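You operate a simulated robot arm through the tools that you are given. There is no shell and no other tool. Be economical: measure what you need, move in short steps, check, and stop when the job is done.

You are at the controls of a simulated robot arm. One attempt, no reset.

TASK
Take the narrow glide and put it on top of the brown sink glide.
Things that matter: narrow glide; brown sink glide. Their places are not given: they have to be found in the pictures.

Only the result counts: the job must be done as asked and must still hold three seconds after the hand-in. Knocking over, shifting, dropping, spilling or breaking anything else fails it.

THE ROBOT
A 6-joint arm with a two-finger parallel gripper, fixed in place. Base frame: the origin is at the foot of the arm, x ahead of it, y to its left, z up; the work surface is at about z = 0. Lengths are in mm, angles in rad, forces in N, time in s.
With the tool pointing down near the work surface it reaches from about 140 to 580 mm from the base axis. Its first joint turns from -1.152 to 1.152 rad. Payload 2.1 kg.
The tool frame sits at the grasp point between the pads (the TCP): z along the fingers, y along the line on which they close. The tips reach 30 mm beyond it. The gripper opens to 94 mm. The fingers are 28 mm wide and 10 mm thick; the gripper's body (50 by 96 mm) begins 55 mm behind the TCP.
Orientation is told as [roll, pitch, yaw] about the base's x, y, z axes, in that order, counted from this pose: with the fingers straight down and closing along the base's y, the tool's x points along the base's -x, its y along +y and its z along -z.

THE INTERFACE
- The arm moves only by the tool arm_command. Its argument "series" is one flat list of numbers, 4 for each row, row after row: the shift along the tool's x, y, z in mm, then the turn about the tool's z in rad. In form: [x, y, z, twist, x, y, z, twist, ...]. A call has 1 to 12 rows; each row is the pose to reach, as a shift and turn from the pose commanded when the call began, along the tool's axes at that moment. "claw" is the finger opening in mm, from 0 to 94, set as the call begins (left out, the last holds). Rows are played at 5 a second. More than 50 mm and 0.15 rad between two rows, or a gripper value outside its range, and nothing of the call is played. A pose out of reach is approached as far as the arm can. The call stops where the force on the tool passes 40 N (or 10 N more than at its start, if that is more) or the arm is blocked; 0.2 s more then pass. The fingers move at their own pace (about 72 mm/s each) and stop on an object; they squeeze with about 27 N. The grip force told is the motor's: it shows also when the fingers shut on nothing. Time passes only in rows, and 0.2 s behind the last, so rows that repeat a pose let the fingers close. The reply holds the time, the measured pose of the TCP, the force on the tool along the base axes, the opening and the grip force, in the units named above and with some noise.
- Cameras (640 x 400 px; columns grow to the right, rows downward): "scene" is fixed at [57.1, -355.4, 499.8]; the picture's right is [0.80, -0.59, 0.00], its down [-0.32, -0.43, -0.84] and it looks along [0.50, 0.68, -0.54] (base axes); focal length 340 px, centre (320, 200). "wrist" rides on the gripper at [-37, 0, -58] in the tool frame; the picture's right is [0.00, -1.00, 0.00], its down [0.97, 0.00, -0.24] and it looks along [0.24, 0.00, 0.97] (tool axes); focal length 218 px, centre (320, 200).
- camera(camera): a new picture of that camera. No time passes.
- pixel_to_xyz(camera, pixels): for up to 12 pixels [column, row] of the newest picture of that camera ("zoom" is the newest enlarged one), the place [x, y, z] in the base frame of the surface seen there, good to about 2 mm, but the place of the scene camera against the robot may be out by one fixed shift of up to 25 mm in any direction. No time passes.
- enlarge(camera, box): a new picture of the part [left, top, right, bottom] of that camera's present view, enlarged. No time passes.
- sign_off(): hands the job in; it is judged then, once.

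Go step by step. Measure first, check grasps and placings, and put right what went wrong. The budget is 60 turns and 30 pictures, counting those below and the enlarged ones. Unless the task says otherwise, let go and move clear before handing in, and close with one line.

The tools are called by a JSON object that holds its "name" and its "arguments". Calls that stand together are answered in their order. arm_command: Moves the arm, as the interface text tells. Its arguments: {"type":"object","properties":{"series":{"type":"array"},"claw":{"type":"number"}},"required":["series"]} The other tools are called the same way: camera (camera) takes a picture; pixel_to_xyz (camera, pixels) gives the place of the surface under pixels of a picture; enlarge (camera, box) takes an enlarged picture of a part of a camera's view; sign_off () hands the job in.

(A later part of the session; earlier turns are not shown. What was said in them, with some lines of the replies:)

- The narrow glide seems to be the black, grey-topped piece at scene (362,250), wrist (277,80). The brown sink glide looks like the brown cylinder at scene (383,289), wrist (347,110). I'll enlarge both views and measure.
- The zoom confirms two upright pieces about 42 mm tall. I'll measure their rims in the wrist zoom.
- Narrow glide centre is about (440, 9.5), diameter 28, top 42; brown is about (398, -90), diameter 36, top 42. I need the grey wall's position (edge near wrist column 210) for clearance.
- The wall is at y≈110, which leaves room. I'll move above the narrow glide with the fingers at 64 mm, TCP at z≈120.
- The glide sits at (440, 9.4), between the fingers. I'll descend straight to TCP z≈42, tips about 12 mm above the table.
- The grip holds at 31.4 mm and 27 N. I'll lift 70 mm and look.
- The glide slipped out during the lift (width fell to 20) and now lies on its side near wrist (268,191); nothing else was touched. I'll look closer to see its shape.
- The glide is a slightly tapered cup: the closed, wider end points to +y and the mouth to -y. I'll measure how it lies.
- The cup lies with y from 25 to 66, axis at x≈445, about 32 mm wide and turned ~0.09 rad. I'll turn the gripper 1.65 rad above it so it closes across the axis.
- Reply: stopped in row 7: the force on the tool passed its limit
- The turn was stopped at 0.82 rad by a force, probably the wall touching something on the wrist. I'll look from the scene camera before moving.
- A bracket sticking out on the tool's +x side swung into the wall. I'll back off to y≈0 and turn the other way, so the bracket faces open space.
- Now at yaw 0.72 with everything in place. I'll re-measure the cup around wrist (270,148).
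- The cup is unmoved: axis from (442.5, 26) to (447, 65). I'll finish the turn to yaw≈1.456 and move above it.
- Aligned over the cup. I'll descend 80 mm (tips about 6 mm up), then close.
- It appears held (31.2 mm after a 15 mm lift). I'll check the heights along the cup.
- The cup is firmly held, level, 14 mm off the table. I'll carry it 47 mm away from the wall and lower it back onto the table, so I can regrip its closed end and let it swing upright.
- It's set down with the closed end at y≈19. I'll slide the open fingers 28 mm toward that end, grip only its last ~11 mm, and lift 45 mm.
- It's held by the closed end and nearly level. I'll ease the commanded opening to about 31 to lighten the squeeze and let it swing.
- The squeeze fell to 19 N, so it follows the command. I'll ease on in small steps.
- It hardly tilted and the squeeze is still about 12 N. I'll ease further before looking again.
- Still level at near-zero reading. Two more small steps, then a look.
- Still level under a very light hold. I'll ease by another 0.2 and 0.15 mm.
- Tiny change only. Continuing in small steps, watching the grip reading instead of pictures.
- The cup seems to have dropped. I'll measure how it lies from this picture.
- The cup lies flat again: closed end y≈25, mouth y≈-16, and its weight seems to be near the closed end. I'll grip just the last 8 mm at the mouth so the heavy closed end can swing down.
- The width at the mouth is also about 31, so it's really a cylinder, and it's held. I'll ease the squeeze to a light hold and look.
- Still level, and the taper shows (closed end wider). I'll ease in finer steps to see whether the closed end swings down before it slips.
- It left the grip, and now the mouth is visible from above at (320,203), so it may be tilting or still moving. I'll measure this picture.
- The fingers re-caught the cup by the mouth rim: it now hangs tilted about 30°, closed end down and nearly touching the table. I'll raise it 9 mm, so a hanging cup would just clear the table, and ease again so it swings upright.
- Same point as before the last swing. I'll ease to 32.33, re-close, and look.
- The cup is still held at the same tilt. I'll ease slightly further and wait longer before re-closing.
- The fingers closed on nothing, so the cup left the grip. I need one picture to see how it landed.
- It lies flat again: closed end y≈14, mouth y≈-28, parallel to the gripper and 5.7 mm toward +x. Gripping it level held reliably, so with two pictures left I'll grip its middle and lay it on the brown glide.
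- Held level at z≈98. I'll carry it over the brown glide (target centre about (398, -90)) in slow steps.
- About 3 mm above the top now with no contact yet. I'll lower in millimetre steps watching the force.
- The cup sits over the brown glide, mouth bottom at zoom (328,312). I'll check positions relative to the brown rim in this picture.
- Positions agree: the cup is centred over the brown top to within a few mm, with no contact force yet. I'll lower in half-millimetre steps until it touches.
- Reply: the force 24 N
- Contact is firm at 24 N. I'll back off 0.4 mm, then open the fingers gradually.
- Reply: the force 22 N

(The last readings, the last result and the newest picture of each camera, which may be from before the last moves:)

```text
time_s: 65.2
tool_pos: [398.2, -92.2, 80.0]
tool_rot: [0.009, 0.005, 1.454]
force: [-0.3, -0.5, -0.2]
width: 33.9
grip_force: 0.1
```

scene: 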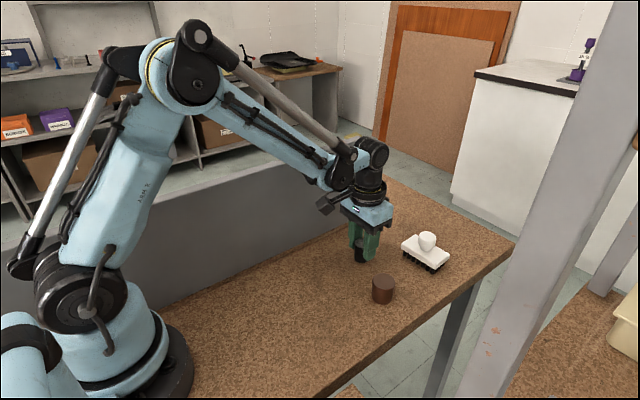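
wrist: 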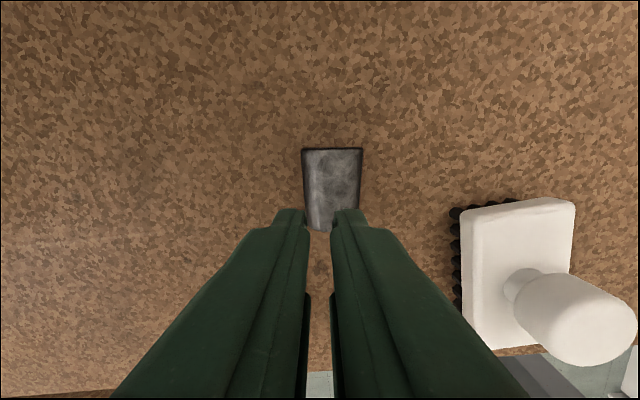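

Released with no residual force. I'll open gradually, then rise straight up.

{"name": "arm_command", "arguments": {"series": [0, 0, 0, 0, 0, 0, 0, 0, 0, 0, 0, 0, 0, 0, 0, 0, 0, 0, 0, 0], "claw": 37}}

{"name": "arm_command", "arguments": {"series": [0, 0, 0, 0, 0, 0, 0, 0, 0, 0, 0, 0], "claw": 56}}

{"name": "arm_command", "arguments": {"series": [0, 0, -5, 0, 0, 0, -12, 0, 0, 0, -20, 0, 0, 0, -30, 0, 0, 0, -42, 0, 0, 0, -56, 0, 0, 0, -70, 0, 0, 0, -85, 0, 0, 0, -100, 0, 0, 0, -100, 0, 0, 0, -100, 0]}}

{"name": "camera", "arguments": {"camera": "wrist"}}

```text
time_s: 66.4
tool_pos: [398.9, -91.4, 79.5]
tool_rot: [0.007, 0.005, 1.456]
force: [0.7, 0.1, -0.5]
width: 37.1
grip_force: 0.2
```

```text
time_s: 67.2
tool_pos: [397.2, -91.5, 80.2]
tool_rot: [0.007, 0.005, 1.456]
force: [-0.3, 0.2, 0.0]
width: 56.0
grip_force: 0.0
```

```text
time_s: 69.6
tool_pos: [400.8, -90.2, 178.9]
tool_rot: [0.007, 0.006, 1.455]
force: [-0.9, -0.1, 0.0]
width: 55.9
grip_force: 0.1
```

```text
0 pictures are left
```

wrist: 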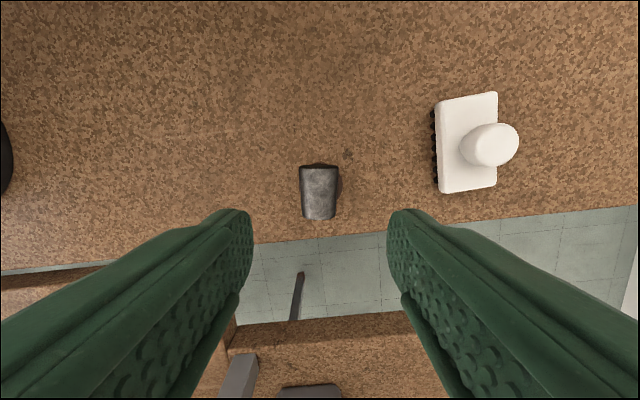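

{"name": "pixel_to_xyz", "arguments": {"camera": "wrist", "pixels": [[319, 172], [319, 190], [319, 212], [302, 172], [336, 172], [305, 212], [335, 210], [320, 164], [340, 185]]}}

```text
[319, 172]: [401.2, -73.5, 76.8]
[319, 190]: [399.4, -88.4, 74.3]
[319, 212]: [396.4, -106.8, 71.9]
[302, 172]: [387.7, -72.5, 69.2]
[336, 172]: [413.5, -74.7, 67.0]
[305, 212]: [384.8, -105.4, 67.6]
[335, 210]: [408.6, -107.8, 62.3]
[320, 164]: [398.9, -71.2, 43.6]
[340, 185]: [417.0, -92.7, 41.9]
```

The narrow glide rests on the brown glide, centred at about (399, -90) with its top at z≈74. It has stayed put for several seconds since release, and the brush and everything else look untouched, so I'm handing in.

{"name": "sign_off", "arguments": {}}

```text
The job is handed in.
```

The narrow glide is on top of the brown sink glide, but it lies on its side rather than standing: it slipped out on the first lift and tipped over, and my attempts to set it upright failed. The gripper is clear, and the wrist bracket bumped the wall once on the way.
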